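You operate a simulated robot arm through the tools that you are given. There is no shell and no other tool. Be economical: measure what you need, move in short steps, check, and stop when the job is done.

Carry out the task below with a simulated two-armed robot. There is one attempt and no reset: what you move stays moved.

## Task
Test the white thermostat with its bulb in ice.
Fine: hold it still and turn its dial to chill; bulb in the teal ice cup till the green lamp goes out; bulb back in the green stand, dial back to warm.

It is judged by the outcome, as a careful person would: the job done as asked, and still so three seconds after it is handed in. It fails if anything else is knocked over, pushed out of place, dropped, spilled or broken.

## Robot
Two 7-joint arms with two-finger parallel grippers on one trunk, on a base that drives. Base frame: it is fixed to the floor where the robot stands at the start and does not move with it; the origin is under the middle of the robot, x ahead of it, y to its left, z up; the surface under the hand at the start is at about z = 900. Readings come in mm, degrees, newtons and seconds.
The left shoulder is at the start at [70, 177, 1195], the right one opposite. With the tool pointing down near the work surface each hand reaches from about 300 to 740 mm from the robot's upright axis, wherever it stands, measured 20 degrees to its own side. Places, roughly: green stand [600, -400, 900]; hole of the green stand [600, -400, 900]; inside of the teal ice cup [700, -200, 900]; teal ice cup [700, -200, 900]; thermostat dial [500, -200, 1100]. Payload 3.43 kg a hand.
The tool frame of a hand sits at the grasp point between the pads (the TCP): z along the fingers, y along the line on which they close. The tips reach 30 mm beyond it. Largest opening 94 mm; finger width 28, thickness 10; the body of the gripper, 50 by 96 mm, starts 55 mm behind the TCP.
Orientation is that of the tool frame in the base frame, as a unit quaternion [x, y, z, w]. With the fingers straight down and closing along the base's y, the tool's x points along the base's -x, its y along +y and its z along -z.

## Interface
- The arms move only by the tool step_arm. It takes "left_rows", "right_rows" or both (then of equal length, played together; a hand with none holds still); each is a list of rows, each a list of 3 entries, a list of its own where there are three numbers: the shift along the base's x, y, z in m, then the turn, a rotation vector about the base's x, y, z in degrees, then the gripper command, from -1 (fully open) to 1 (shut), values between in proportion. In form: [[[x, y, z], [ax, ay, az], claw], ...]. A call has 1 to 20 rows; each row is the pose to reach, as a shift and turn from the pose commanded when the call began. A row lasts 0.2 s, in which the tool goes at most 50 mm and 8.6 degrees; a call with a longer step from one row to the next is refused whole, and so is a gripper value outside its range. A pose out of reach is approached as far as the arm can. The call stops where the force on the tool passes 90 N (or 10 N more than at its start, if that is more) or the arm is blocked; 0.2 s more then pass. Each finger travels about 153 mm/s and halts on what it meets, pressing with about 40 N; the grip force reading is that of the motor and also rises with nothing between the fingers. The clock runs only during rows and for 0.2 s after the last one: add rows that repeat a pose to give the fingers time. It gives the time, the measured TCP pose, the force on the tool (base axes), the opening and the grip force at its end, in the units of the frame above (readings bear some noise), with the torque about the TCP (base axes, N m) and any sound that the robot's microphone picked up.
- Cameras (640 x 400 px; columns grow to the right, rows downward): "scene" is now at [122.9, -46.4, 1511]; the picture's right is [-0.53, -0.85, 0.00], its down [-0.50, 0.32, -0.80] and it looks along [0.68, -0.43, -0.60] (base axes); focal length 269 px, centre (320, 200). "left" rides on the left gripper at [76, -14, -102] in its tool frame; the picture's right is [0.18, 0.98, 0.00], its down [-0.75, 0.14, -0.64] and it looks along [-0.63, 0.12, 0.77] (tool axes); focal length 243 px, centre (320, 200). "right" rides on the right gripper at [76, 14, -102] in its tool frame; the picture's right is [-0.18, 0.98, 0.00], its down [-0.75, -0.14, -0.64] and it looks along [-0.63, -0.12, 0.77] (tool axes); focal length 243 px, centre (320, 200). There is no depth. A picture from a camera that has moved, and an enlarged one, comes with that camera's place and axes in the base frame and with its lens.
- snapshot(camera): a new picture of that camera. No time passes.
- slide_trunk(by): slides the trunk up (or, below 0, down) by that many mm; the arms and the scene camera ride with it, the base frame stays. It gives what a move gives, with no picture.
- steer(legs): drives the robot by 1 to 6 legs, each [ahead, turn to the left] in mm and degrees, along the robot's own axes; the way and the turn of a leg run together, so that a leg with both is an arc; at most 1500 mm and 180 degrees a leg. The arms and the cameras ride along, it lands a little off, and it stops where it bumps. It gives what a move gives.
- turn_head(pan, tilt): turns the head with the scene camera to pan (to the left, within 86 degrees either way) and tilt (down, from -29 to 69), counted from straight ahead of the robot. It gives what a move gives.
- enlarge(camera, box): a new picture of the part [left, top, right, bottom] of that camera's present view, enlarged. No time passes.
- hand_in(): hands the job in; it is judged then, once.

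Work in short steps. Places have to be worked out from the pictures, the camera data and where the tool is seen: move nearer, look again, correct. Check each grasp and each placing, and mend what went wrong. You have 120 turns and 88 pictures in all, those below and enlarged ones among them. Open the grippers and draw the arms clear of the work before you hand the job in, unless the task says otherwise; then end with one line.

The tools are called after "Request:" by a JSON object that holds its "name" and its "arguments". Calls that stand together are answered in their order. step_arm: Moves the arms, as the interface text tells. Its arguments: {"type":"object","properties":{"left_rows":{"type":"array","items":{"type":"array"}},"right_rows":{"type":"array","items":{"type":"array"}}},"required":[]} The other tools are called the same way: slide_trunk (by) slides the trunk up or down; steer (legs) drives the base; turn_head (pan, tilt) turns the head that bears the scene camera; snapshot (camera) takes a picture; enlarge (camera, box) takes an enlarged picture of a part of a camera's view; hand_in () hands the job in.

At the start:

```text
clock: 0.0
left_position: [470.9, 0.1, 1000.6]
left_tcp_rot: [0.0, 1.0, 0.0, 0.001]
left_wrist_force: [-0.7, 0.2, -0.5]
left_moment: [-0.05, 0.03, 0.0]
left_opening: 94.2
left_finger_force: 0.1
right_position: [360.7, -420.3, 1340.7]
right_tcp_rot: [0.0, 1.0, 0.002, 0.0]
right_wrist_force: [0.5, -0.1, 0.0]
right_moment: [0.02, 0.05, -0.01]
right_opening: 94.1
right_finger_force: 0.1
trunk travel left (down, up): [-775.0, 65.0]
robot x, y, heading: [-3.5, 1.4, 0.5]
head pan, tilt: [-32.1, 36.5]
```

scene: 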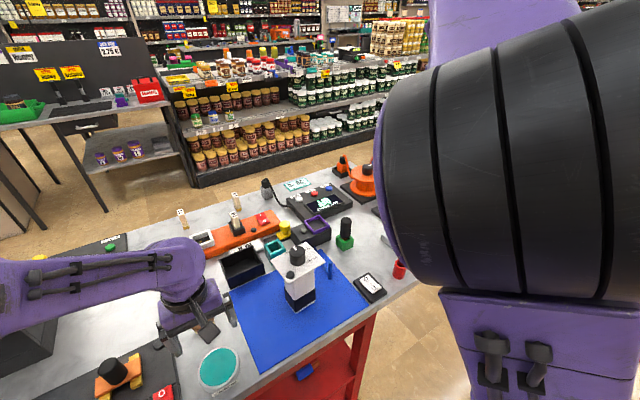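
right: 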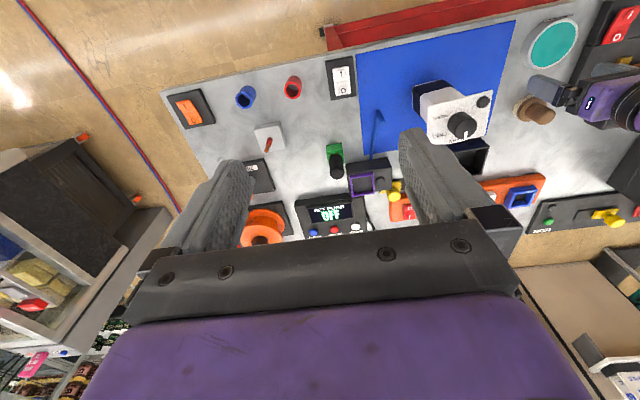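
left: 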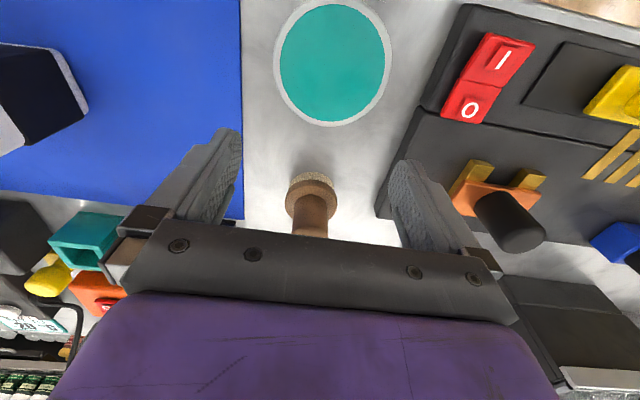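

I see the white thermostat on a blue mat, the teal square cup behind it, and the green stand with a dark bulb to its right. I'll enlarge for details.

Request:
{"name": "enlarge", "arguments": {"camera": "scene", "box": [220, 170, 420, 320]}}

Request:
{"name": "enlarge", "arguments": {"camera": "right", "box": [310, 50, 530, 220]}}

```text
2.67 times, centred on (320, 245) of scene
camera zoom: at [122.9, -46.4, 1511.0], right [-0.53, -0.85, 0.0], down [-0.5, 0.32, -0.8], along [0.68, -0.43, -0.6], focal length 717 px, centre (320, 80)
```

zoom: 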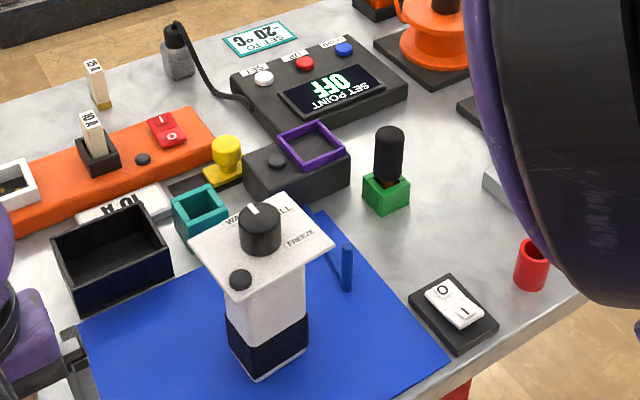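

```text
2.35 times, centred on (420, 135) of right
camera zoom: at [284.2, -406.6, 1443.6], right [0.18, 0.98, 0.0], down [0.75, -0.14, 0.64], along [0.63, -0.12, -0.77], focal length 571 px, centre (85, 353)
```

zoom: 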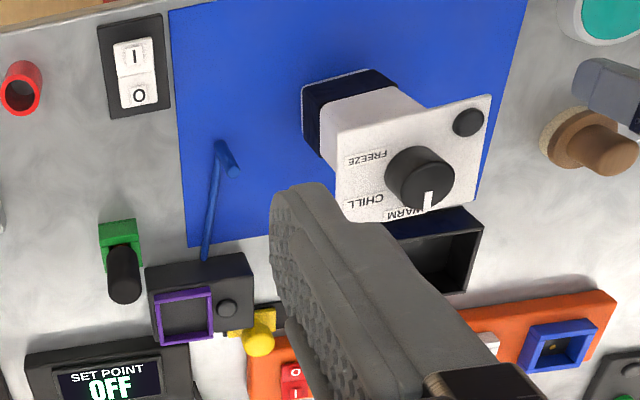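

The thermostat looks axis-aligned, with its plate centre near (479, -211), z about 1050. I'll bring the left hand in from +y to hold the body, so first I raise it and yaw it 90°.

Request:
{"name": "step_arm", "arguments": {"left_rows": [[[0, 0.01, 0.02], [0, 0, 8.5], -1], [[0, 0.02, 0.04], [0, 0, 17], -1], [[0, 0.03, 0.06], [0, 0, 25.5], -1], [[0, 0.04, 0.08], [0, 0, 34], -1], [[0, 0.05, 0.08], [0, 0, 42.5], -1], [[0, 0.06, 0.08], [0, 0, 51], -1], [[0, 0.07, 0.08], [0, 0, 59.5], -1], [[0, 0.07, 0.08], [0, 0, 68], -1], [[0, 0.07, 0.08], [0, 0, 76.5], -1], [[0, 0.07, 0.08], [0, 0, 85], -1], [[0, 0.07, 0.08], [0, 0, 90], -1]]}}

```text
clock: 2.4
left_position: [472.6, 72.1, 1083.7]
left_tcp_rot: [0.709, -0.705, 0.006, 0.004]
left_wrist_force: [0.0, -0.3, -0.1]
left_moment: [0.0, -0.02, -0.01]
left_opening: 94.0
left_finger_force: 0.0
right_position: [359.8, -420.4, 1340.9]
right_tcp_rot: [0.001, 1.0, 0.002, 0.0]
right_wrist_force: [-0.1, 0.1, -0.2]
right_moment: [0.01, 0.0, 0.0]
right_opening: 94.0
right_finger_force: 0.1
trunk travel left (down, up): [-775.0, 65.0]
robot x, y, heading: [-0.7, -1.4, 0.1]
head pan, tilt: [-32.1, 36.5]
```

Yaw was reached. Next I tilt the tool 72° so that it points toward -y, keeping the TCP clear of the thermostat.

Request:
{"name": "step_arm", "arguments": {"left_rows": [[[0, 0, 0], [-8.5, 0, 0], -1], [[0, 0, 0], [-17, 0, 0], -1], [[0, 0, 0], [-25.5, 0, 0], -1], [[0, 0, 0], [-34, 0, 0], -1], [[0, 0, 0], [-42.5, 0, 0], -1], [[0, 0, 0], [-51, 0, 0], -1], [[0, 0, 0], [-59.5, 0, 0], -1], [[0, 0, 0], [-68, 0, 0], -1], [[0, 0, 0], [-72, 0, 0], -1], [[0, 0, 0], [-72, 0, 0], -1]]}}

Request:
{"name": "snapshot", "arguments": {"camera": "left"}}

Request:
{"name": "snapshot", "arguments": {"camera": "scene"}}

```text
clock: 4.6
left_position: [471.8, 70.3, 1081.0]
left_tcp_rot: [-0.572, 0.572, -0.415, -0.416]
left_wrist_force: [0.7, 0.0, 0.1]
left_moment: [-0.02, 0.02, 0.06]
left_opening: 93.9
left_finger_force: 0.0
right_position: [359.7, -420.7, 1340.6]
right_tcp_rot: [0.001, 1.0, 0.001, -0.001]
right_wrist_force: [0.3, -0.8, 0.1]
right_moment: [0.02, 0.04, 0.02]
right_opening: 94.0
right_finger_force: 0.0
trunk travel left (down, up): [-775.0, 65.0]
robot x, y, heading: [0.2, 0.6, 0.0]
head pan, tilt: [-32.1, 36.5]
```

```text
82 pictures are left
camera left: at [484.9, 144.6, 1183.7], right [-0.98, -0.06, 0.17], down [-0.14, 0.84, -0.52], along [-0.12, -0.53, -0.84], focal length 243 px, centre (320, 200)
```

left: 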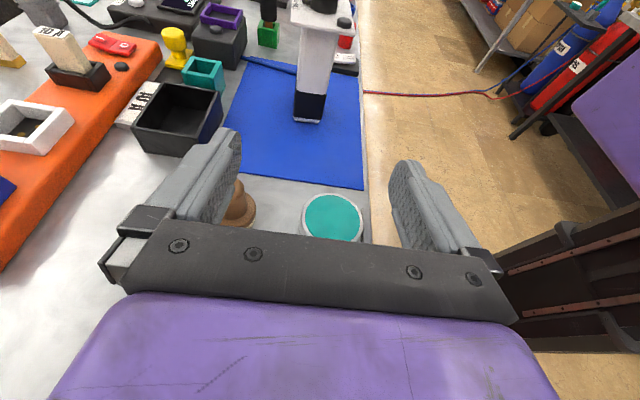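

```text
81 pictures are left
camera scene: at [122.7, -46.6, 1511.0], right [-0.53, -0.85, 0.0], down [-0.5, 0.32, -0.8], along [0.68, -0.43, -0.6], focal length 269 px, centre (320, 200)
```

scene: 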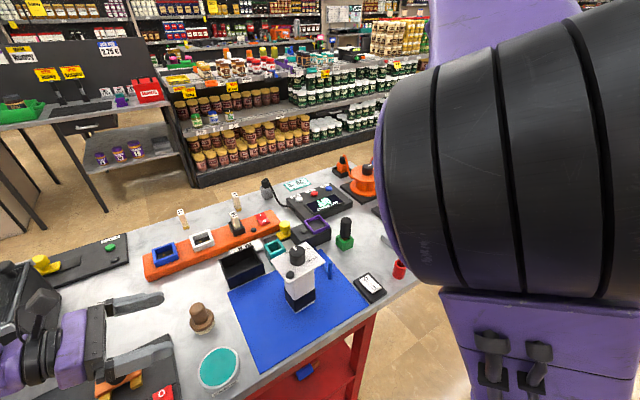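

The body is about 48 mm wide, centred at about (473, -211), with its plate at z≈1050. I bring the open hand to a pregrasp at y≈-110, z≈990.

Request:
{"name": "step_arm", "arguments": {"left_rows": [[[0, -0.04, -0.01], [0, 0, 0], -1], [[0, -0.08, -0.03], [0, 0, 0], -1], [[0.001, -0.12, -0.05], [0, 0, 0], -1], [[0.001, -0.15, -0.07], [0, 0, 0], -1], [[0.001, -0.17, -0.09], [0, 0, 0], -1], [[0.001, -0.18, -0.092], [0, 0, 0], -1], [[0.001, -0.18, -0.092], [0, 0, 0], -1]]}}

Request:
{"name": "snapshot", "arguments": {"camera": "left"}}

Request:
{"name": "snapshot", "arguments": {"camera": "scene"}}

```text
clock: 6.2
left_position: [473.8, -109.0, 987.9]
left_tcp_rot: [-0.572, 0.573, -0.415, -0.416]
left_wrist_force: [0.1, 0.1, 0.4]
left_moment: [0.02, 0.0, 0.03]
left_opening: 93.9
left_finger_force: 0.0
right_position: [360.4, -421.0, 1339.4]
right_tcp_rot: [0.002, 1.0, 0.002, 0.0]
right_wrist_force: [0.0, -0.8, -0.5]
right_moment: [0.0, 0.05, -0.01]
right_opening: 94.3
right_finger_force: 0.1
trunk travel left (down, up): [-775.0, 65.0]
robot x, y, heading: [1.4, 0.6, 0.0]
head pan, tilt: [-32.1, 36.5]
```

```text
80 pictures are left
camera left: at [487.3, -35.8, 1090.0], right [-0.98, -0.06, 0.17], down [-0.14, 0.84, -0.52], along [-0.12, -0.53, -0.84], focal length 243 px, centre (320, 200)
```

left: 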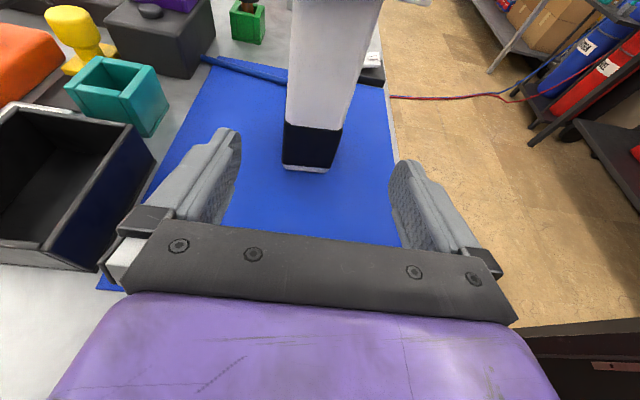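

```text
79 pictures are left
camera scene: at [122.9, -46.4, 1511.0], right [-0.53, -0.85, 0.0], down [-0.5, 0.32, -0.8], along [0.68, -0.43, -0.6], focal length 269 px, centre (320, 200)
```

scene: 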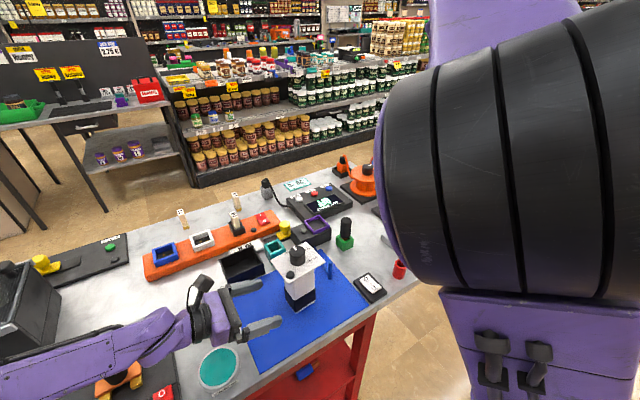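

The body is centred at x≈473 between the fingers, so I advance 93 mm and close on it.

Request:
{"name": "step_arm", "arguments": {"left_rows": [[[0, -0.035, 0], [0, 0, 0], -1], [[-0.001, -0.07, 0], [0, 0, 0], -1], [[-0.001, -0.093, 0], [0, 0, 0], -1], [[-0.001, -0.093, 0], [0, 0, 0], -0.3], [[-0.001, -0.093, 0], [0, 0, 0], 0.0], [[-0.001, -0.093, 0], [0, 0, 0], 0.3], [[-0.001, -0.093, 0], [0, 0, 0], 0.3]]}}

Request:
{"name": "snapshot", "arguments": {"camera": "left"}}

Request:
{"name": "enlarge", "arguments": {"camera": "scene", "box": [220, 200, 380, 320]}}

```text
clock: 7.8
left_position: [470.6, -201.5, 986.1]
left_tcp_rot: [-0.572, 0.572, -0.415, -0.416]
left_wrist_force: [1.5, 0.1, 0.7]
left_moment: [-0.03, -0.11, 0.01]
left_opening: 50.1
left_finger_force: 40.4
right_position: [361.7, -420.0, 1341.3]
right_tcp_rot: [0.001, 1.0, 0.002, 0.0]
right_wrist_force: [-1.1, 0.1, 0.0]
right_moment: [0.0, 0.0, -0.01]
right_opening: 93.9
right_finger_force: 0.1
trunk travel left (down, up): [-775.0, 65.0]
robot x, y, heading: [-3.0, 1.8, -0.2]
head pan, tilt: [-32.1, 36.5]
```

```text
78 pictures are left
camera left: at [485.3, -128.7, 1089.4], right [-0.98, -0.06, 0.18], down [-0.14, 0.84, -0.52], along [-0.12, -0.53, -0.84], focal length 243 px, centre (320, 200)
```

left: 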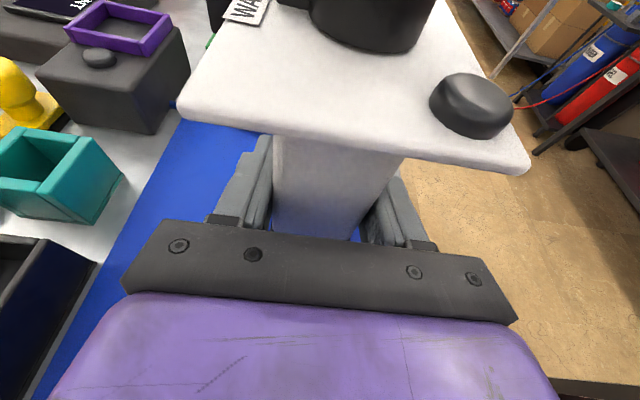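

```text
3.33 times, centred on (300, 260) of scene
camera zoom: at [123.3, -46.4, 1510.9], right [-0.53, -0.85, 0.0], down [-0.5, 0.32, -0.8], along [0.68, -0.43, -0.6], focal length 896 px, centre (387, 0)
```

zoom: 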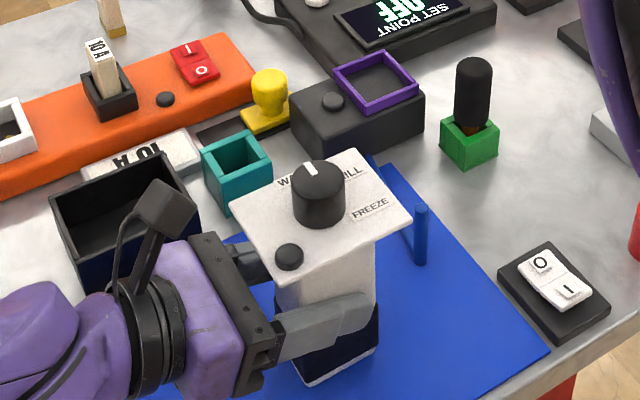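

The grip is firm at 50 mm. I bring the right hand above the dial to look at it.

Request:
{"name": "step_arm", "arguments": {"right_rows": [[[0.02, 0.04, -0.01], [0, 0, 0], -1], [[0.04, 0.08, -0.03], [0, 0, 0], -1], [[0.06, 0.12, -0.05], [0, 0, 0], -1], [[0.08, 0.16, -0.07], [0, 0, 0], -1], [[0.1, 0.195, -0.09], [0, 0, 0], -1], [[0.112, 0.207, -0.11], [0, 0, 0], -1], [[0.112, 0.207, -0.11], [0, 0, 0], -1]]}}

Request:
{"name": "snapshot", "arguments": {"camera": "right"}}

Request:
{"name": "snapshot", "arguments": {"camera": "scene"}}

```text
clock: 9.4
left_position: [472.2, -202.1, 987.1]
left_tcp_rot: [-0.572, 0.572, -0.415, -0.415]
left_wrist_force: [0.0, -0.1, -0.4]
left_moment: [0.02, 0.01, 0.04]
left_opening: 49.9
left_finger_force: 40.0
right_position: [472.6, -212.2, 1225.4]
right_tcp_rot: [0.0, 1.0, 0.002, -0.015]
right_wrist_force: [-1.1, 0.3, 0.3]
right_moment: [0.01, 0.02, -0.02]
right_opening: 93.9
right_finger_force: 0.0
right hand out of reach, approached as far as the arm can: row 2, 3, 4, 5, 6, 7
trunk travel left (down, up): [-775.0, 65.0]
robot x, y, heading: [3.1, 0.9, 0.1]
head pan, tilt: [-32.1, 36.5]
```

```text
76 pictures are left
camera right: at [400.1, -198.9, 1331.7], right [0.18, 0.98, 0.0], down [0.77, -0.14, 0.62], along [0.61, -0.12, -0.79], focal length 243 px, centre (320, 200)
```

right: 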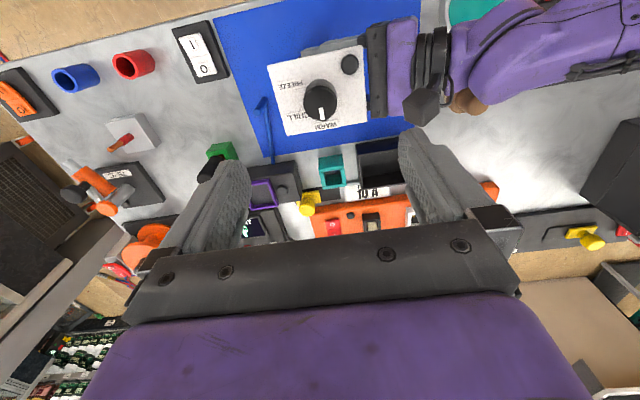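

```text
75 pictures are left
camera scene: at [122.2, -46.4, 1511.0], right [-0.53, -0.85, 0.0], down [-0.5, 0.32, -0.8], along [0.68, -0.43, -0.6], focal length 269 px, centre (320, 200)
```

scene: 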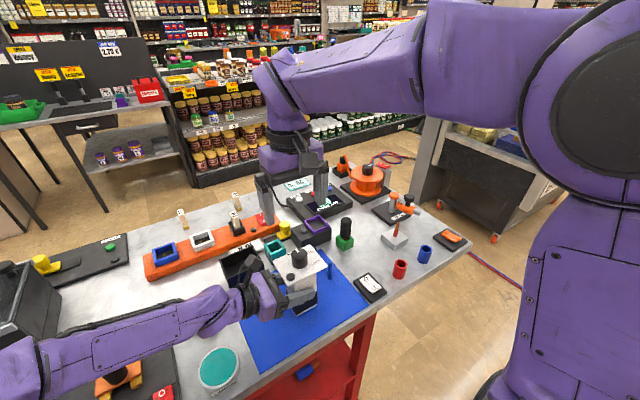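

The arm was slightly at its limit up high, which lowering should relieve. I enlarge on the dial.

Request:
{"name": "enlarge", "arguments": {"camera": "right", "box": [250, 30, 390, 140]}}

```text
3.64 times, centred on (320, 85) of right
camera zoom: at [400.1, -198.9, 1331.7], right [0.18, 0.98, 0.0], down [0.77, -0.14, 0.62], along [0.61, -0.12, -0.79], focal length 882 px, centre (320, 618)
```

zoom: 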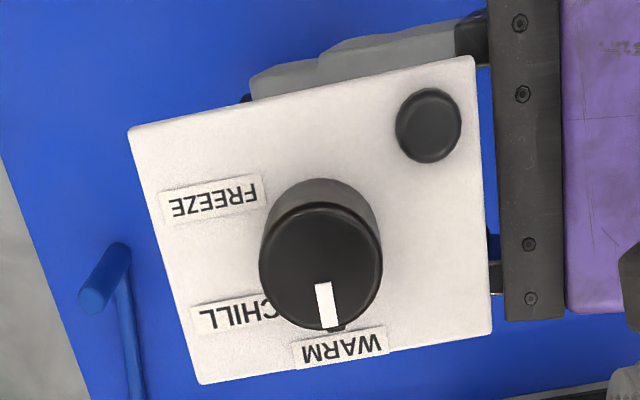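

The dial is Ø33 mm at about (473, -214), with CHILL about 60° clockwise from WARM. I pre-rotate -12°, narrow the opening and descend to just above the dial.

Request:
{"name": "step_arm", "arguments": {"right_rows": [[[0, -0.001, -0.03], [0, 0, -6], -0.6], [[0, -0.001, -0.06], [0, 0, -12], -0.3], [[0, -0.001, -0.09], [0, 0, -12], -0.3], [[0, -0.001, -0.09], [0, 0, -12], -0.3]]}}

Request:
{"name": "snapshot", "arguments": {"camera": "right"}}

Request:
{"name": "enlarge", "arguments": {"camera": "scene", "box": [220, 180, 380, 300]}}

```text
clock: 10.4
left_position: [471.2, -202.3, 986.9]
left_tcp_rot: [-0.572, 0.572, -0.415, -0.416]
left_wrist_force: [0.7, 0.2, 0.1]
left_moment: [0.01, -0.04, 0.01]
left_opening: 50.1
left_finger_force: 40.1
right_position: [472.1, -218.0, 1145.3]
right_tcp_rot: [0.102, 0.995, 0.002, -0.001]
right_wrist_force: [-0.3, 0.0, -0.2]
right_moment: [-0.01, 0.02, -0.01]
right_opening: 61.1
right_finger_force: 0.1
right hand out of reach, approached as far as the arm can: row 3, 4
trunk travel left (down, up): [-775.0, 65.0]
robot x, y, heading: [-3.0, 1.0, -0.4]
head pan, tilt: [-32.1, 36.5]
```

```text
73 pictures are left
camera right: at [400.8, -189.6, 1248.1], right [0.38, 0.92, 0.0], down [0.71, -0.29, 0.64], along [0.59, -0.24, -0.77], focal length 243 px, centre (320, 200)
```

right: 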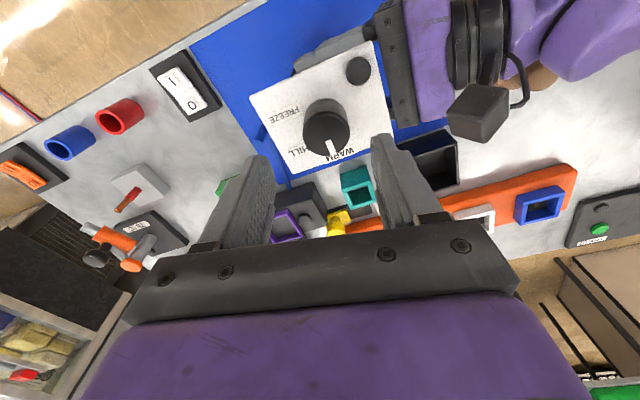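

```text
3.33 times, centred on (300, 240) of scene
camera zoom: at [122.6, -46.4, 1511.0], right [-0.53, -0.85, 0.0], down [-0.5, 0.32, -0.8], along [0.68, -0.43, -0.6], focal length 896 px, centre (387, 67)
```

zoom: 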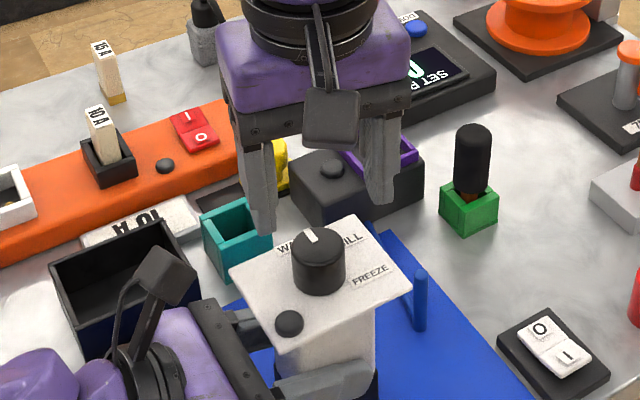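

The right hand ended about 4 mm short. I test whether the yaw direction is the cause by stepping back toward 0° yaw at the same height.

Request:
{"name": "step_arm", "arguments": {"right_rows": [[[0, 0, 0], [0, 0, 6], -0.3], [[0, 0, 0], [0, 0, 12], -0.3], [[0, 0, 0], [0, 0, 12], -0.3]]}}

```text
clock: 11.2
left_position: [471.3, -202.1, 986.8]
left_tcp_rot: [0.572, -0.572, 0.416, 0.416]
left_wrist_force: [0.5, 0.6, 0.0]
left_moment: [0.04, 0.02, -0.01]
left_opening: 49.9
left_finger_force: 40.1
right_position: [473.5, -218.6, 1145.6]
right_tcp_rot: [0.0, 1.0, 0.002, 0.0]
right_wrist_force: [-0.2, 0.6, 0.3]
right_moment: [0.01, -0.02, 0.02]
right_opening: 61.2
right_finger_force: 0.1
trunk travel left (down, up): [-775.0, 65.0]
robot x, y, heading: [4.7, 2.5, 0.4]
head pan, tilt: [-32.1, 36.5]
```

No complaint this time. Next I try the y correction and a small descent at this yaw.

Request:
{"name": "step_arm", "arguments": {"right_rows": [[[0, 0.004, -0.01], [0, 0, 0], -0.3], [[0, 0.004, -0.02], [0, 0, 0], -0.3], [[0, 0.004, -0.02], [0, 0, 0], -0.3]]}}

```text
clock: 12.0
left_position: [471.2, -202.5, 987.0]
left_tcp_rot: [-0.572, 0.572, -0.415, -0.416]
left_wrist_force: [0.0, 0.2, -0.1]
left_moment: [0.05, -0.01, 0.01]
left_opening: 50.1
left_finger_force: 40.0
right_position: [473.3, -214.0, 1125.6]
right_tcp_rot: [0.0, 1.0, 0.002, 0.0]
right_wrist_force: [0.2, -0.3, 0.5]
right_moment: [0.02, 0.0, 0.0]
right_opening: 61.3
right_finger_force: 0.1
trunk travel left (down, up): [-775.0, 65.0]
robot x, y, heading: [-1.4, 1.4, 0.2]
head pan, tilt: [-32.1, 36.5]
```

Now at (473, -214, 1125) with the tips just above the dial. I test the -60° yaw range in the air before gripping.

Request:
{"name": "step_arm", "arguments": {"right_rows": [[[0, 0, 0], [0, 0, -8.5], -0.3], [[0, 0, 0], [0, 0, -17], -0.3], [[0, 0, 0], [0, 0, -25.5], -0.3], [[0, 0, 0], [0, 0, -34], -0.3], [[0, 0, 0], [0, 0, -42.5], -0.3], [[0, 0, 0], [0, 0, -51], -0.3], [[0, 0, 0], [0, 0, -59.5], -0.3], [[0, 0, 0], [0, 0, -68], -0.3], [[0, 0, 0], [0, 0, -68], -0.3]]}}

Request:
{"name": "snapshot", "arguments": {"camera": "right"}}

```text
clock: 14.0
left_position: [470.7, -201.5, 986.7]
left_tcp_rot: [0.572, -0.572, 0.415, 0.415]
left_wrist_force: [0.1, 0.9, -0.3]
left_moment: [0.03, 0.0, 0.01]
left_opening: 49.8
left_finger_force: 39.9
right_position: [495.6, -283.0, 1334.0]
right_tcp_rot: [0.555, 0.831, -0.009, -0.029]
right_wrist_force: [-0.7, 0.5, -0.2]
right_moment: [-0.02, 0.0, 0.04]
right_opening: 61.1
right_finger_force: 0.0
right hand out of reach, approached as far as the arm can: row 2, 3, 4, 5, 6, 7, 8, 9
trunk travel left (down, up): [-775.0, 65.0]
robot x, y, heading: [-2.2, -0.7, 0.1]
head pan, tilt: [-32.1, 36.5]
```

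```text
71 pictures are left
camera right: at [485.6, -209.0, 1439.6], right [0.98, 0.21, -0.05], down [0.2, -0.76, 0.62], along [0.09, -0.62, -0.78], focal length 243 px, centre (320, 200)
```

right: 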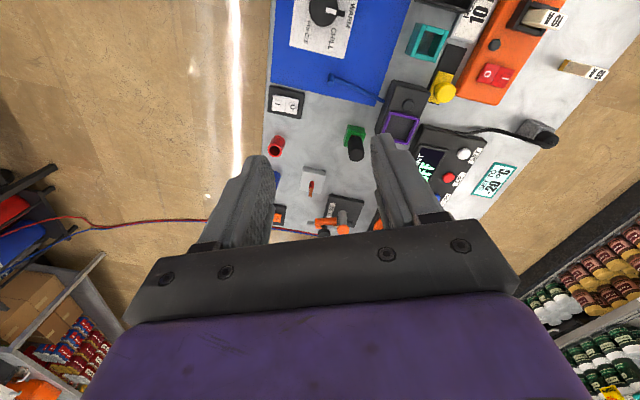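

Negative yaw runs out of joint range, which the air test caught safely. I level the tool first, then work with positive yaw (start about +60°, turn to about 0°).

Request:
{"name": "step_arm", "arguments": {"right_rows": [[[0, 0, -0.01], [-0.97, -3.3, 0], -0.3], [[0, 0, -0.02], [-0.97, -3.3, 0], -0.3]]}}

Request:
{"name": "step_arm", "arguments": {"right_rows": [[[0, 0, 0], [0, 0, 8.5], -0.3], [[0, 0, 0], [0, 0, 17], -0.3], [[0, 0, 0], [0, 0, 25.5], -0.3], [[0, 0, 0], [0, 0, 34], -0.3], [[0, 0, 0], [0, 0, 42.5], -0.3], [[0, 0, 0], [0, 0, 51], -0.3], [[0, 0, 0], [0, 0, 59.5], -0.3], [[0, 0, 0], [0, 0, 67.5], -0.3], [[-0.01, 0.02, -0.02], [0, 0, 76], -0.3], [[-0.02, 0.04, -0.06], [0, 0, 84.5], -0.3], [[-0.022, 0.06, -0.1], [0, 0, 93], -0.3], [[-0.022, 0.069, -0.12], [0, 0, 101.5], -0.3], [[-0.022, 0.069, -0.14], [0, 0, 110], -0.3], [[-0.022, 0.069, -0.16], [0, 0, 118.5], -0.3], [[-0.022, 0.069, -0.16], [0, 0, 125], -0.3], [[-0.022, 0.069, -0.16], [0, 0, 125], -0.3]]}}

Request:
{"name": "snapshot", "arguments": {"camera": "right"}}

Request:
{"name": "enlarge", "arguments": {"camera": "scene", "box": [220, 180, 380, 300]}}

```text
clock: 14.6
left_position: [471.6, -203.4, 987.1]
left_tcp_rot: [-0.572, 0.572, -0.415, -0.416]
left_wrist_force: [0.2, -0.2, 0.0]
left_moment: [0.02, 0.01, 0.03]
left_opening: 49.8
left_finger_force: 40.3
right_position: [494.9, -289.5, 1347.8]
right_tcp_rot: [0.558, 0.83, -0.01, -0.008]
right_wrist_force: [0.1, 0.1, 0.2]
right_moment: [0.01, 0.02, 0.05]
right_opening: 61.4
right_finger_force: 0.0
right hand out of reach, approached as far as the arm can: row 1, 2
trunk travel left (down, up): [-775.0, 65.0]
robot x, y, heading: [2.7, 3.3, 0.0]
head pan, tilt: [-32.1, 36.5]
```

```text
clock: 18.0
left_position: [472.4, -201.7, 985.8]
left_tcp_rot: [0.573, -0.572, 0.415, 0.415]
left_wrist_force: [-0.1, -0.5, -0.1]
left_moment: [0.04, 0.02, 0.04]
left_opening: 50.1
left_finger_force: 40.1
right_position: [472.1, -207.5, 1189.5]
right_tcp_rot: [-0.487, 0.873, -0.006, 0.018]
right_wrist_force: [0.6, -0.3, 0.0]
right_moment: [0.02, 0.01, 0.0]
right_opening: 61.4
right_finger_force: 0.0
right hand out of reach, approached as far as the arm can: row 10, 11, 12, 13
trunk travel left (down, up): [-775.0, 65.0]
robot x, y, heading: [-0.8, -5.5, 0.1]
head pan, tilt: [-32.1, 36.5]
```

```text
70 pictures are left
camera right: at [417.5, -265.0, 1290.0], right [-0.74, 0.67, -0.02], down [0.49, 0.56, 0.66], along [0.46, 0.48, -0.75], focal length 243 px, centre (320, 200)
```

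right: 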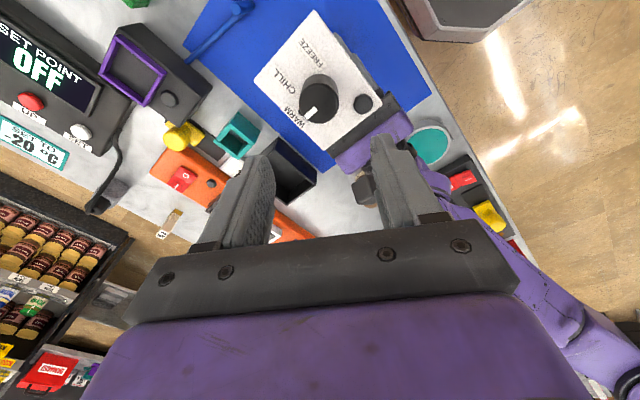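

```text
3.33 times, centred on (300, 240) of scene
camera zoom: at [123.5, -46.3, 1510.9], right [-0.53, -0.85, 0.0], down [-0.51, 0.32, -0.8], along [0.68, -0.43, -0.6], focal length 896 px, centre (387, 67)
```

zoom: 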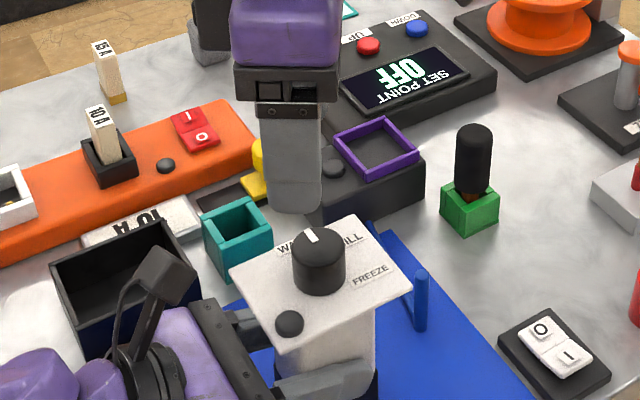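

Positive yaw works, now about +58°. I level the tilt (about 2°) and descend to z≈1125 above the dial, correcting y.

Request:
{"name": "step_arm", "arguments": {"right_rows": [[[0.001, -0.0065, -0.02], [-0.4, 2.1, 0], -0.3], [[0.001, -0.0065, -0.04], [-0.4, 2.1, 0], -0.3], [[0.001, -0.0065, -0.06], [-0.4, 2.1, 0], -0.3], [[0.001, -0.0065, -0.06], [-0.4, 2.1, 0], -0.3]]}}

Request:
{"name": "enlarge", "arguments": {"camera": "right", "box": [230, 20, 430, 160]}}

Request:
{"name": "enlarge", "arguments": {"camera": "scene", "box": [240, 210, 360, 300]}}

```text
clock: 19.0
left_position: [470.5, -203.1, 985.8]
left_tcp_rot: [0.572, -0.572, 0.415, 0.416]
left_wrist_force: [0.6, -0.6, -0.5]
left_moment: [-0.01, 0.0, 0.0]
left_opening: 50.3
left_finger_force: 39.8
right_position: [473.6, -212.8, 1130.0]
right_tcp_rot: [-0.487, 0.874, 0.0, 0.0]
right_wrist_force: [0.2, -0.2, 0.5]
right_moment: [0.01, -0.01, -0.02]
right_opening: 61.0
right_finger_force: 0.1
trunk travel left (down, up): [-775.0, 65.0]
robot x, y, heading: [1.6, 4.3, -0.1]
head pan, tilt: [-32.1, 36.5]
```

```text
2.86 times, centred on (330, 90) of right
camera zoom: at [421.5, -270.3, 1232.4], right [-0.74, 0.67, 0.0], down [0.52, 0.57, 0.64], along [0.43, 0.47, -0.77], focal length 693 px, centre (291, 514)
```

zoom: 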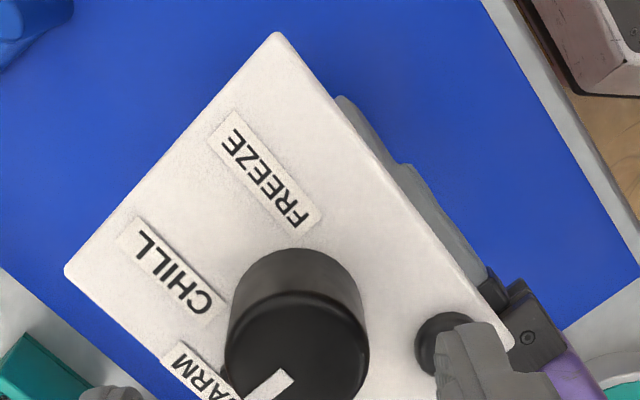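

```text
4.44 times, centred on (300, 255) of scene
camera zoom: at [123.2, -46.2, 1511.0], right [-0.53, -0.85, 0.0], down [-0.5, 0.32, -0.8], along [0.68, -0.43, -0.6], focal length 1194 px, centre (409, -44)
```

zoom: 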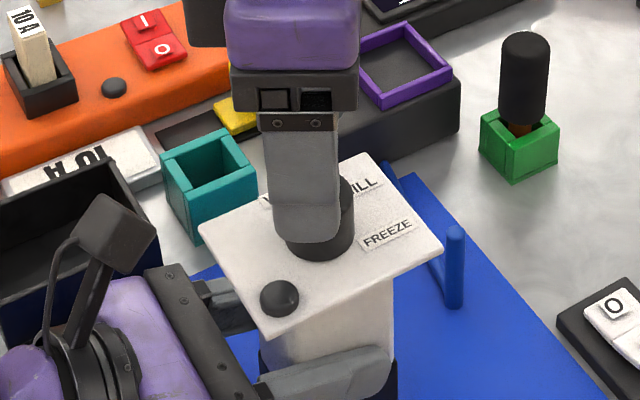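

The dial top is at about z=1080, centre ≈(472, -215). I narrow to about 46 mm, descend so the tips sit at about 1066 (above the lamp dome), then close on the dial.

Request:
{"name": "step_arm", "arguments": {"right_rows": [[[-0.001, -0.002, 0], [0, 0, 0], 0.02], [[-0.001, -0.002, -0.015], [0, 0, 0], 0.02], [[-0.001, -0.002, -0.025], [0, 0, 0], 0.02], [[-0.001, -0.002, -0.034], [0, 0, 0], 0.02], [[-0.001, -0.002, -0.034], [0, 0, 0], 0.02]]}}

Request:
{"name": "enlarge", "arguments": {"camera": "scene", "box": [240, 210, 360, 300]}}

Request:
{"name": "snapshot", "arguments": {"camera": "left"}}

```text
clock: 20.2
left_position: [471.1, -202.6, 986.5]
left_tcp_rot: [-0.571, 0.572, -0.415, -0.417]
left_wrist_force: [-0.7, 0.0, 0.1]
left_moment: [0.0, 0.02, -0.03]
left_opening: 50.0
left_finger_force: 39.7
right_position: [472.8, -216.3, 1094.6]
right_tcp_rot: [-0.486, 0.874, 0.001, 0.0]
right_wrist_force: [-0.5, 0.1, 0.3]
right_moment: [0.04, -0.05, 0.01]
right_opening: 45.8
right_finger_force: 0.0
trunk travel left (down, up): [-775.0, 65.0]
robot x, y, heading: [-1.5, 3.7, -0.1]
head pan, tilt: [-32.1, 36.5]
```

```text
4.44 times, centred on (300, 255) of scene
camera zoom: at [123.2, -46.5, 1511.0], right [-0.53, -0.85, 0.0], down [-0.5, 0.32, -0.8], along [0.68, -0.43, -0.6], focal length 1194 px, centre (409, -44)
```

zoom: 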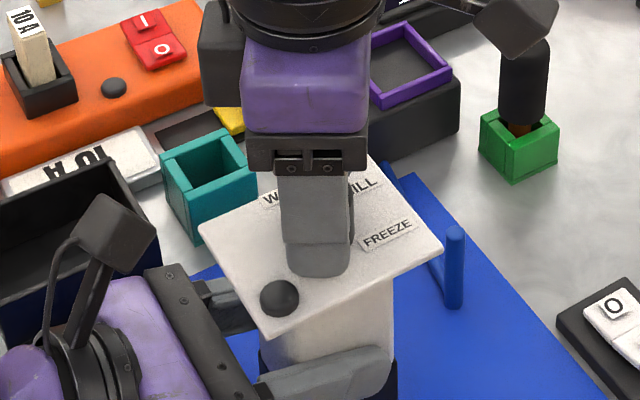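

```text
65 pictures are left
camera left: at [485.4, -128.7, 1089.6], right [-0.98, -0.06, 0.18], down [-0.14, 0.84, -0.52], along [-0.12, -0.53, -0.84], focal length 243 px, centre (320, 200)
```

left: 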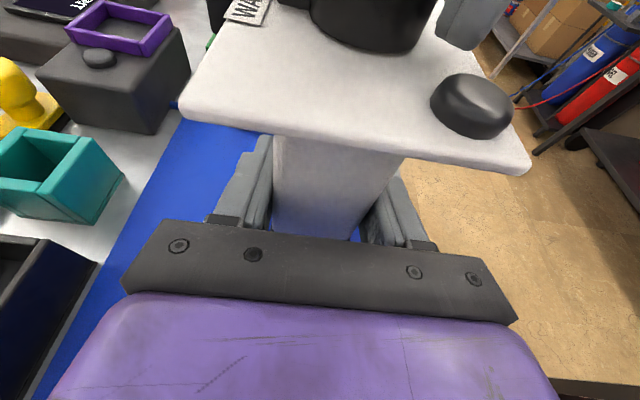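

The fingers straddle the dial and clear the lamp. I close on it.

Request:
{"name": "step_arm", "arguments": {"right_rows": [[[0, 0, 0], [0, 0, 0], 0.25], [[0, 0, 0], [0, 0, 0], 0.5], [[0, 0, 0], [0, 0, 0], 0.5]]}}

```text
clock: 21.0
left_position: [471.9, -203.4, 986.9]
left_tcp_rot: [0.573, -0.571, 0.416, 0.415]
left_wrist_force: [16.3, -17.1, -4.2]
left_moment: [0.78, 0.63, 0.12]
left_opening: 50.3
left_finger_force: 40.1
right_position: [472.8, -215.6, 1094.6]
right_tcp_rot: [-0.486, 0.874, 0.002, -0.001]
right_wrist_force: [-14.9, 17.9, 4.8]
right_moment: [1.22, 1.02, 0.03]
right_opening: 32.4
right_finger_force: 40.0
trunk travel left (down, up): [-775.0, 65.0]
robot x, y, heading: [0.3, 1.5, 0.0]
head pan, tilt: [-32.1, 36.5]
```

The dial is gripped at 32.4 mm with about 23 N side load from an off-centre grip. I ease the hand along the load by 1.5 mm.

Request:
{"name": "step_arm", "arguments": {"right_rows": [[[-0.001, 0.0012, 0], [0, 0, 0], 0.5], [[-0.001, 0.0012, 0], [0, 0, 0], 0.5]]}}

```text
clock: 21.6
left_position: [472.0, -201.8, 985.3]
left_tcp_rot: [0.573, -0.571, 0.416, 0.415]
left_wrist_force: [16.1, -11.3, -3.1]
left_moment: [0.4, 0.71, 0.18]
left_opening: 49.7
left_finger_force: 40.1
right_position: [472.3, -215.6, 1095.5]
right_tcp_rot: [-0.486, 0.874, 0.0, -0.001]
right_wrist_force: [-13.7, 10.1, 2.8]
right_moment: [0.76, 0.85, 0.03]
right_opening: 32.5
right_finger_force: 39.8
trunk travel left (down, up): [-775.0, 65.0]
robot x, y, heading: [-0.1, -2.9, 0.1]
head pan, tilt: [-32.1, 36.5]
```

The load is dropping, so I ease a bit more and then turn -10° as a test.

Request:
{"name": "step_arm", "arguments": {"right_rows": [[[-0.002, 0.0012, 0], [0, 0, 0], 0.5], [[-0.002, 0.0012, 0], [0, 0, 0], 0.5], [[-0.002, 0.0012, 0], [0, 0, -5], 0.5], [[-0.002, 0.0012, 0], [0, 0, -10], 0.5], [[-0.002, 0.0012, 0], [0, 0, -10], 0.5]]}}

```text
clock: 22.8
left_position: [471.8, -202.9, 986.6]
left_tcp_rot: [-0.572, 0.573, -0.415, -0.415]
left_wrist_force: [-1.4, 13.9, 4.8]
left_moment: [-1.0, -0.47, 0.01]
left_opening: 50.1
left_finger_force: 39.9
right_position: [470.1, -213.9, 1095.4]
right_tcp_rot: [-0.407, 0.913, -0.001, 0.0]
right_wrist_force: [1.4, -13.5, -4.5]
right_moment: [-0.55, 0.35, -0.02]
right_opening: 32.4
right_finger_force: 40.2
trunk travel left (down, up): [-775.0, 65.0]
robot x, y, heading: [0.1, -2.1, 0.1]
head pan, tilt: [-32.1, 36.5]
```

The dial is turning (yaw 48°) with low torque. I correct y by -1 mm and continue to about -58° in total.

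Request:
{"name": "step_arm", "arguments": {"right_rows": [[[0, -0.001, 0], [0, 0, -7], 0.5], [[0, -0.001, 0], [0, 0, -14], 0.5], [[0, -0.001, 0], [0, 0, -21], 0.5], [[0, -0.001, 0], [0, 0, -28], 0.5], [[0, -0.001, 0], [0, 0, -35], 0.5], [[0, -0.001, 0], [0, 0, -42], 0.5], [[0, -0.001, 0], [0, 0, -48], 0.5], [[0, -0.001, 0], [0, 0, -48], 0.5]]}}

Request:
{"name": "enlarge", "arguments": {"camera": "scene", "box": [240, 210, 360, 300]}}

Request:
{"name": "snapshot", "arguments": {"camera": "left"}}

```text
clock: 24.6
left_position: [471.5, -203.8, 985.7]
left_tcp_rot: [0.572, -0.572, 0.415, 0.416]
left_wrist_force: [3.4, -18.0, -0.1]
left_moment: [0.91, 0.2, 0.08]
left_opening: 50.1
left_finger_force: 39.9
right_position: [470.7, -213.7, 1094.7]
right_tcp_rot: [-0.001, 1.0, 0.001, 0.001]
right_wrist_force: [-3.8, 17.5, -0.2]
right_moment: [1.02, 0.22, -0.03]
right_opening: 32.2
right_finger_force: 39.7
trunk travel left (down, up): [-775.0, 65.0]
robot x, y, heading: [-0.7, 1.7, -0.1]
head pan, tilt: [-32.1, 36.5]
```

```text
4.44 times, centred on (300, 255) of scene
camera zoom: at [123.2, -47.0, 1510.9], right [-0.53, -0.85, 0.0], down [-0.5, 0.32, -0.8], along [0.68, -0.43, -0.6], focal length 1194 px, centre (409, -44)
```

zoom: 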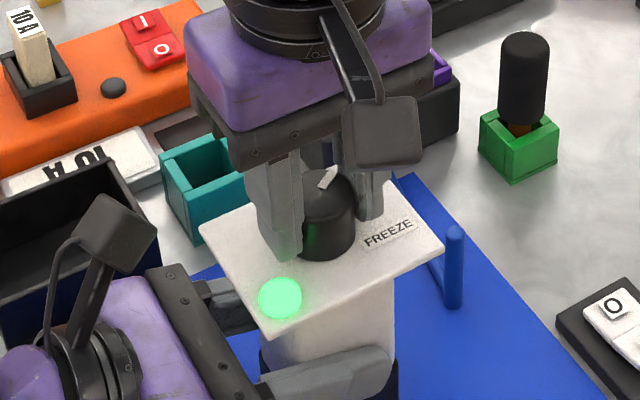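

```text
63 pictures are left
camera left: at [485.1, -129.4, 1089.6], right [-0.98, -0.06, 0.18], down [-0.14, 0.84, -0.52], along [-0.12, -0.53, -0.84], focal length 243 px, centre (320, 200)
```

left: 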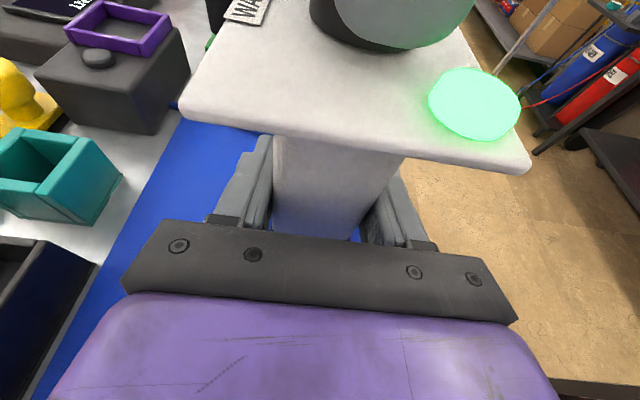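

The lamp turned green. I release the dial and lift the right hand straight up, then verify the pointer.

Request:
{"name": "step_arm", "arguments": {"right_rows": [[[0, 0.001, 0], [0, 0, 0], 0.02], [[0, 0.001, 0], [0, 0, 0], -0.05], [[0, 0.001, 0.02], [0, 0, 0], -0.05], [[0, 0.001, 0.045], [0, 0, 0], -0.05], [[0, -0.02, 0.06], [0, 0, 0], -0.05], [[0.01, -0.05, 0.06], [0, 0, 0], -0.05], [[0.02, -0.09, 0.06], [0, 0, 0], -0.05], [[0.03, -0.13, 0.06], [0, 0, 0], -0.05], [[0.03, -0.13, 0.06], [0, 0, 0], -0.05]]}}

Request:
{"name": "snapshot", "arguments": {"camera": "right"}}

Request:
{"name": "enlarge", "arguments": {"camera": "scene", "box": [240, 210, 360, 300]}}

```text
clock: 26.6
left_position: [471.8, -201.6, 985.4]
left_tcp_rot: [0.572, -0.572, 0.415, 0.416]
left_wrist_force: [-0.2, -0.3, -0.3]
left_moment: [-0.02, -0.03, -0.03]
left_opening: 49.9
left_finger_force: 40.1
right_position: [500.6, -345.5, 1156.8]
right_tcp_rot: [-0.001, 1.0, 0.0, 0.0]
right_wrist_force: [0.6, 0.3, 0.0]
right_moment: [0.0, 0.0, 0.01]
right_opening: 49.3
right_finger_force: 0.1
trunk travel left (down, up): [-775.0, 65.0]
robot x, y, heading: [4.1, -1.1, 0.0]
head pan, tilt: [-32.1, 36.5]
```

```text
62 pictures are left
camera right: at [423.2, -331.7, 1258.4], right [0.18, 0.98, 0.0], down [0.75, -0.14, 0.64], along [0.63, -0.12, -0.77], focal length 243 px, centre (320, 200)
```

right: 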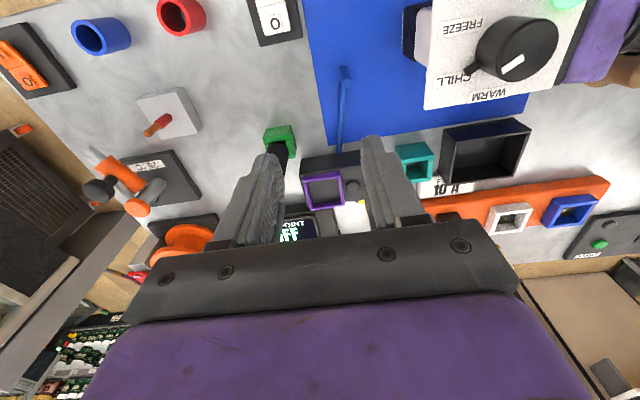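

```text
4.44 times, centred on (300, 255) of scene
camera zoom: at [123.1, -45.3, 1511.0], right [-0.53, -0.85, 0.0], down [-0.5, 0.32, -0.8], along [0.68, -0.43, -0.6], focal length 1194 px, centre (409, -44)
```

zoom: 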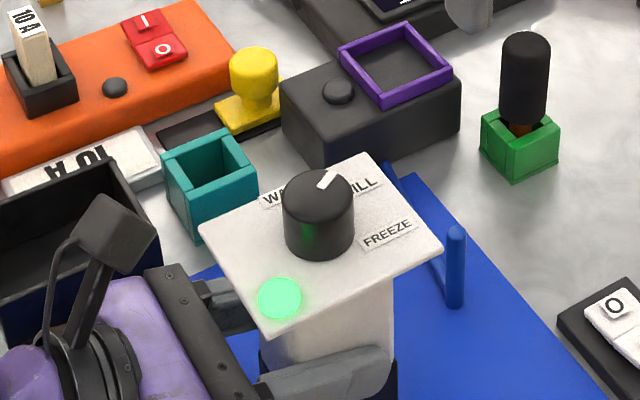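

The lamp is green, but I want to see the pointer angle, so I enlarge.

Request:
{"name": "enlarge", "arguments": {"camera": "right", "box": [420, 0, 600, 120]}}

```text
3.33 times, centred on (510, 60) of right
camera zoom: at [423.2, -331.7, 1258.4], right [0.18, 0.98, 0.0], down [0.75, -0.14, 0.64], along [0.63, -0.12, -0.77], focal length 809 px, centre (-313, 667)
```

zoom: 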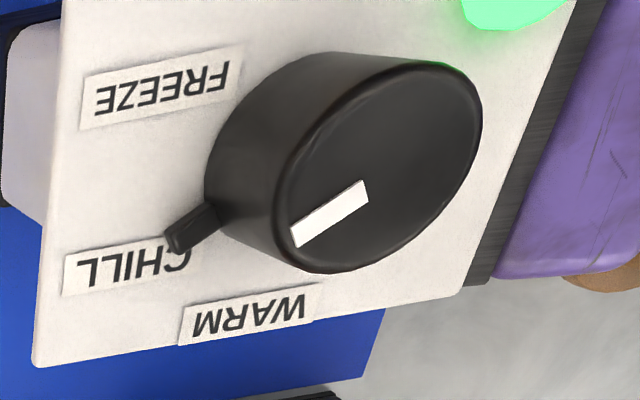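

The nub and pointer are at CHILL. Next is the bulb in the green stand, so I move the right hand near it at a safe height and look.

Request:
{"name": "step_arm", "arguments": {"right_rows": [[[0.01, -0.03, 0], [0, 0, 0], -0.5], [[0.02, -0.06, -0.01], [0, 0, 0], -1], [[0.03, -0.08, -0.02], [0, 0, 0], -1], [[0.03, -0.08, -0.02], [0, 0, 0], -1]]}}

Request:
{"name": "snapshot", "arguments": {"camera": "right"}}

Request:
{"name": "enlarge", "arguments": {"camera": "scene", "box": [260, 190, 380, 280]}}

```text
clock: 27.6
left_position: [471.9, -202.6, 986.4]
left_tcp_rot: [-0.572, 0.572, -0.415, -0.415]
left_wrist_force: [0.3, -0.6, 0.4]
left_moment: [0.02, -0.02, 0.02]
left_opening: 50.1
left_finger_force: 39.8
right_position: [531.0, -426.0, 1133.2]
right_tcp_rot: [-0.002, 1.0, 0.0, 0.0]
right_wrist_force: [-0.3, -0.2, 0.7]
right_moment: [0.05, 0.01, -0.01]
right_opening: 93.9
right_finger_force: 0.0
trunk travel left (down, up): [-775.0, 65.0]
robot x, y, heading: [-1.8, 4.4, 0.1]
head pan, tilt: [-32.1, 36.5]
```

```text
59 pictures are left
camera right: at [454.6, -412.7, 1237.1], right [0.18, 0.98, 0.0], down [0.75, -0.14, 0.64], along [0.63, -0.12, -0.77], focal length 243 px, centre (320, 200)
```

right: 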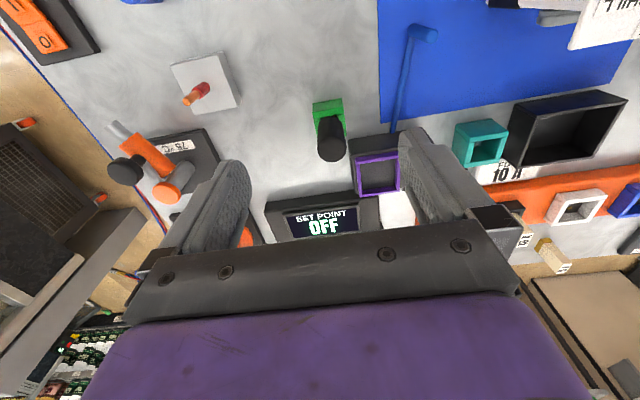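

```text
4.44 times, centred on (320, 235) of scene
camera zoom: at [122.8, -46.3, 1511.0], right [-0.53, -0.85, 0.0], down [-0.5, 0.32, -0.8], along [0.68, -0.43, -0.6], focal length 1194 px, centre (320, 44)
```

zoom: 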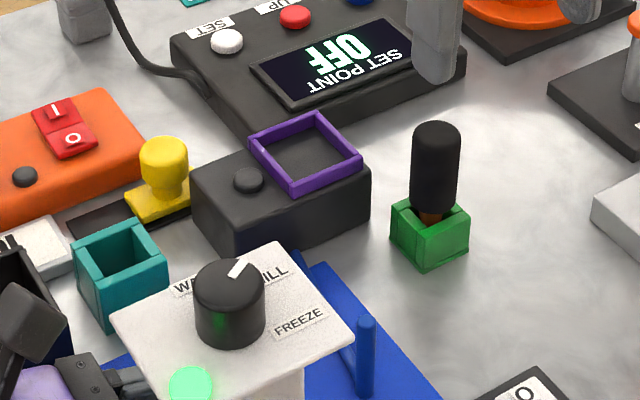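

The handle is near (574, -422) with its top at about 1005. A grey box sits close on its +y side, so I yaw +60° to keep the fingers clear and hover just above the bulb.

Request:
{"name": "step_arm", "arguments": {"right_rows": [[[0.01, 0, 0], [0, 0, 8.5], -0.6], [[0.02, 0, 0], [0, 0, 17], -0.3], [[0.03, 0.003, -0.01], [0, 0, 25.5], -0.3], [[0.043, 0.003, -0.02], [0, 0, 34], -0.3], [[0.043, 0.003, -0.04], [0, 0, 42.5], -0.3], [[0.043, 0.003, -0.06], [0, 0, 51], -0.3], [[0.043, 0.003, -0.08], [0, 0, 59.5], -0.3], [[0.043, 0.003, -0.08], [0, 0, 60], -0.3]]}}

Request:
{"name": "snapshot", "arguments": {"camera": "right"}}

Request:
{"name": "enlarge", "arguments": {"camera": "scene", "box": [280, 170, 400, 260]}}

```text
clock: 29.4
left_position: [471.7, -202.6, 987.2]
left_tcp_rot: [0.572, -0.572, 0.416, 0.416]
left_wrist_force: [0.3, -0.6, -0.2]
left_moment: [0.05, -0.01, 0.0]
left_opening: 50.2
left_finger_force: 39.5
right_position: [573.7, -423.0, 1054.2]
right_tcp_rot: [-0.502, 0.865, -0.001, 0.001]
right_wrist_force: [0.2, -0.4, 0.6]
right_moment: [0.01, 0.0, -0.03]
right_opening: 61.0
right_finger_force: 0.0
trunk travel left (down, up): [-775.0, 65.0]
robot x, y, heading: [-4.6, 2.7, 0.0]
head pan, tilt: [-32.1, 36.5]
```

```text
57 pictures are left
camera right: at [523.1, -481.2, 1158.0], right [-0.76, 0.65, 0.0], down [0.5, 0.58, 0.64], along [0.42, 0.49, -0.77], focal length 243 px, centre (320, 200)
```

right: 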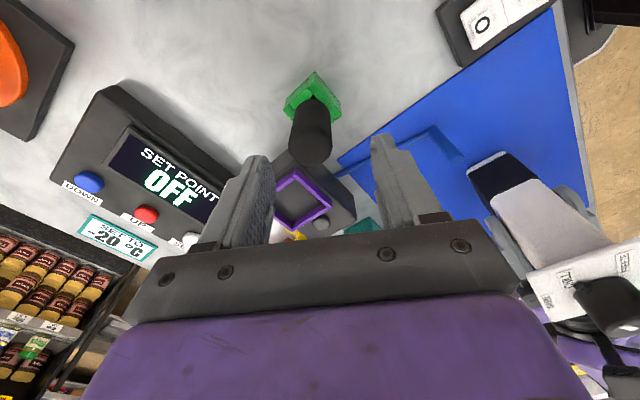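

```text
4.44 times, centred on (340, 215) of scene
camera zoom: at [122.8, -46.5, 1511.0], right [-0.53, -0.85, 0.0], down [-0.5, 0.32, -0.8], along [0.68, -0.43, -0.6], focal length 1194 px, centre (231, 133)
```

zoom: 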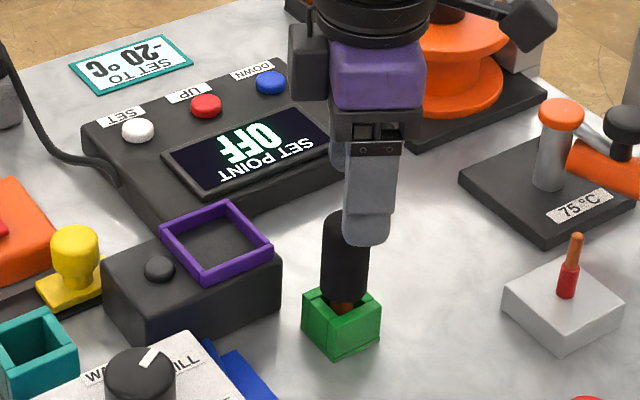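

The handle top is at about (579, -422, 1006). I shift +5 mm in x and descend to TCP z≈980 with the fingers open.

Request:
{"name": "step_arm", "arguments": {"right_rows": [[[0.005, 0.001, 0], [0, 0, 0], -0.3], [[0.005, 0.001, -0.025], [0, 0, 0], -0.3], [[0.005, 0.001, -0.05], [0, 0, 0], -0.3], [[0.005, 0.001, -0.075], [0, 0, 0], -0.3], [[0.005, 0.001, -0.075], [0, 0, 0], -0.3]]}}

Request:
{"name": "snapshot", "arguments": {"camera": "right"}}

Request:
{"name": "enlarge", "arguments": {"camera": "scene", "box": [280, 170, 400, 260]}}

```text
clock: 30.6
left_position: [471.4, -202.9, 986.3]
left_tcp_rot: [-0.572, 0.572, -0.415, -0.415]
left_wrist_force: [0.2, -0.2, -0.1]
left_moment: [0.0, 0.01, 0.03]
left_opening: 49.7
left_finger_force: 40.0
right_position: [577.6, -418.8, 979.5]
right_tcp_rot: [-0.501, 0.865, 0.0, 0.0]
right_wrist_force: [0.4, -0.3, 0.4]
right_moment: [-0.02, 0.03, 0.0]
right_opening: 61.1
right_finger_force: 0.0
trunk travel left (down, up): [-775.0, 65.0]
robot x, y, heading: [0.8, 0.0, -0.1]
head pan, tilt: [-32.1, 36.5]
```

```text
55 pictures are left
camera right: at [527.8, -479.1, 1082.1], right [-0.76, 0.65, 0.0], down [0.5, 0.58, 0.64], along [0.42, 0.49, -0.77], focal length 243 px, centre (320, 200)
```

right: 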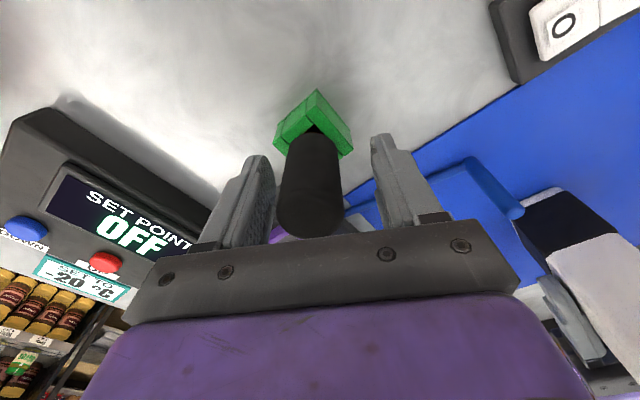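

```text
4.44 times, centred on (340, 215) of scene
camera zoom: at [122.9, -46.6, 1511.0], right [-0.53, -0.85, 0.0], down [-0.5, 0.32, -0.8], along [0.68, -0.43, -0.6], focal length 1194 px, centre (231, 133)
```

zoom: 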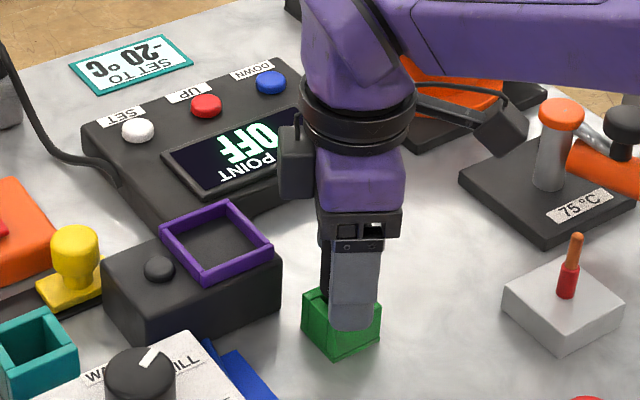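

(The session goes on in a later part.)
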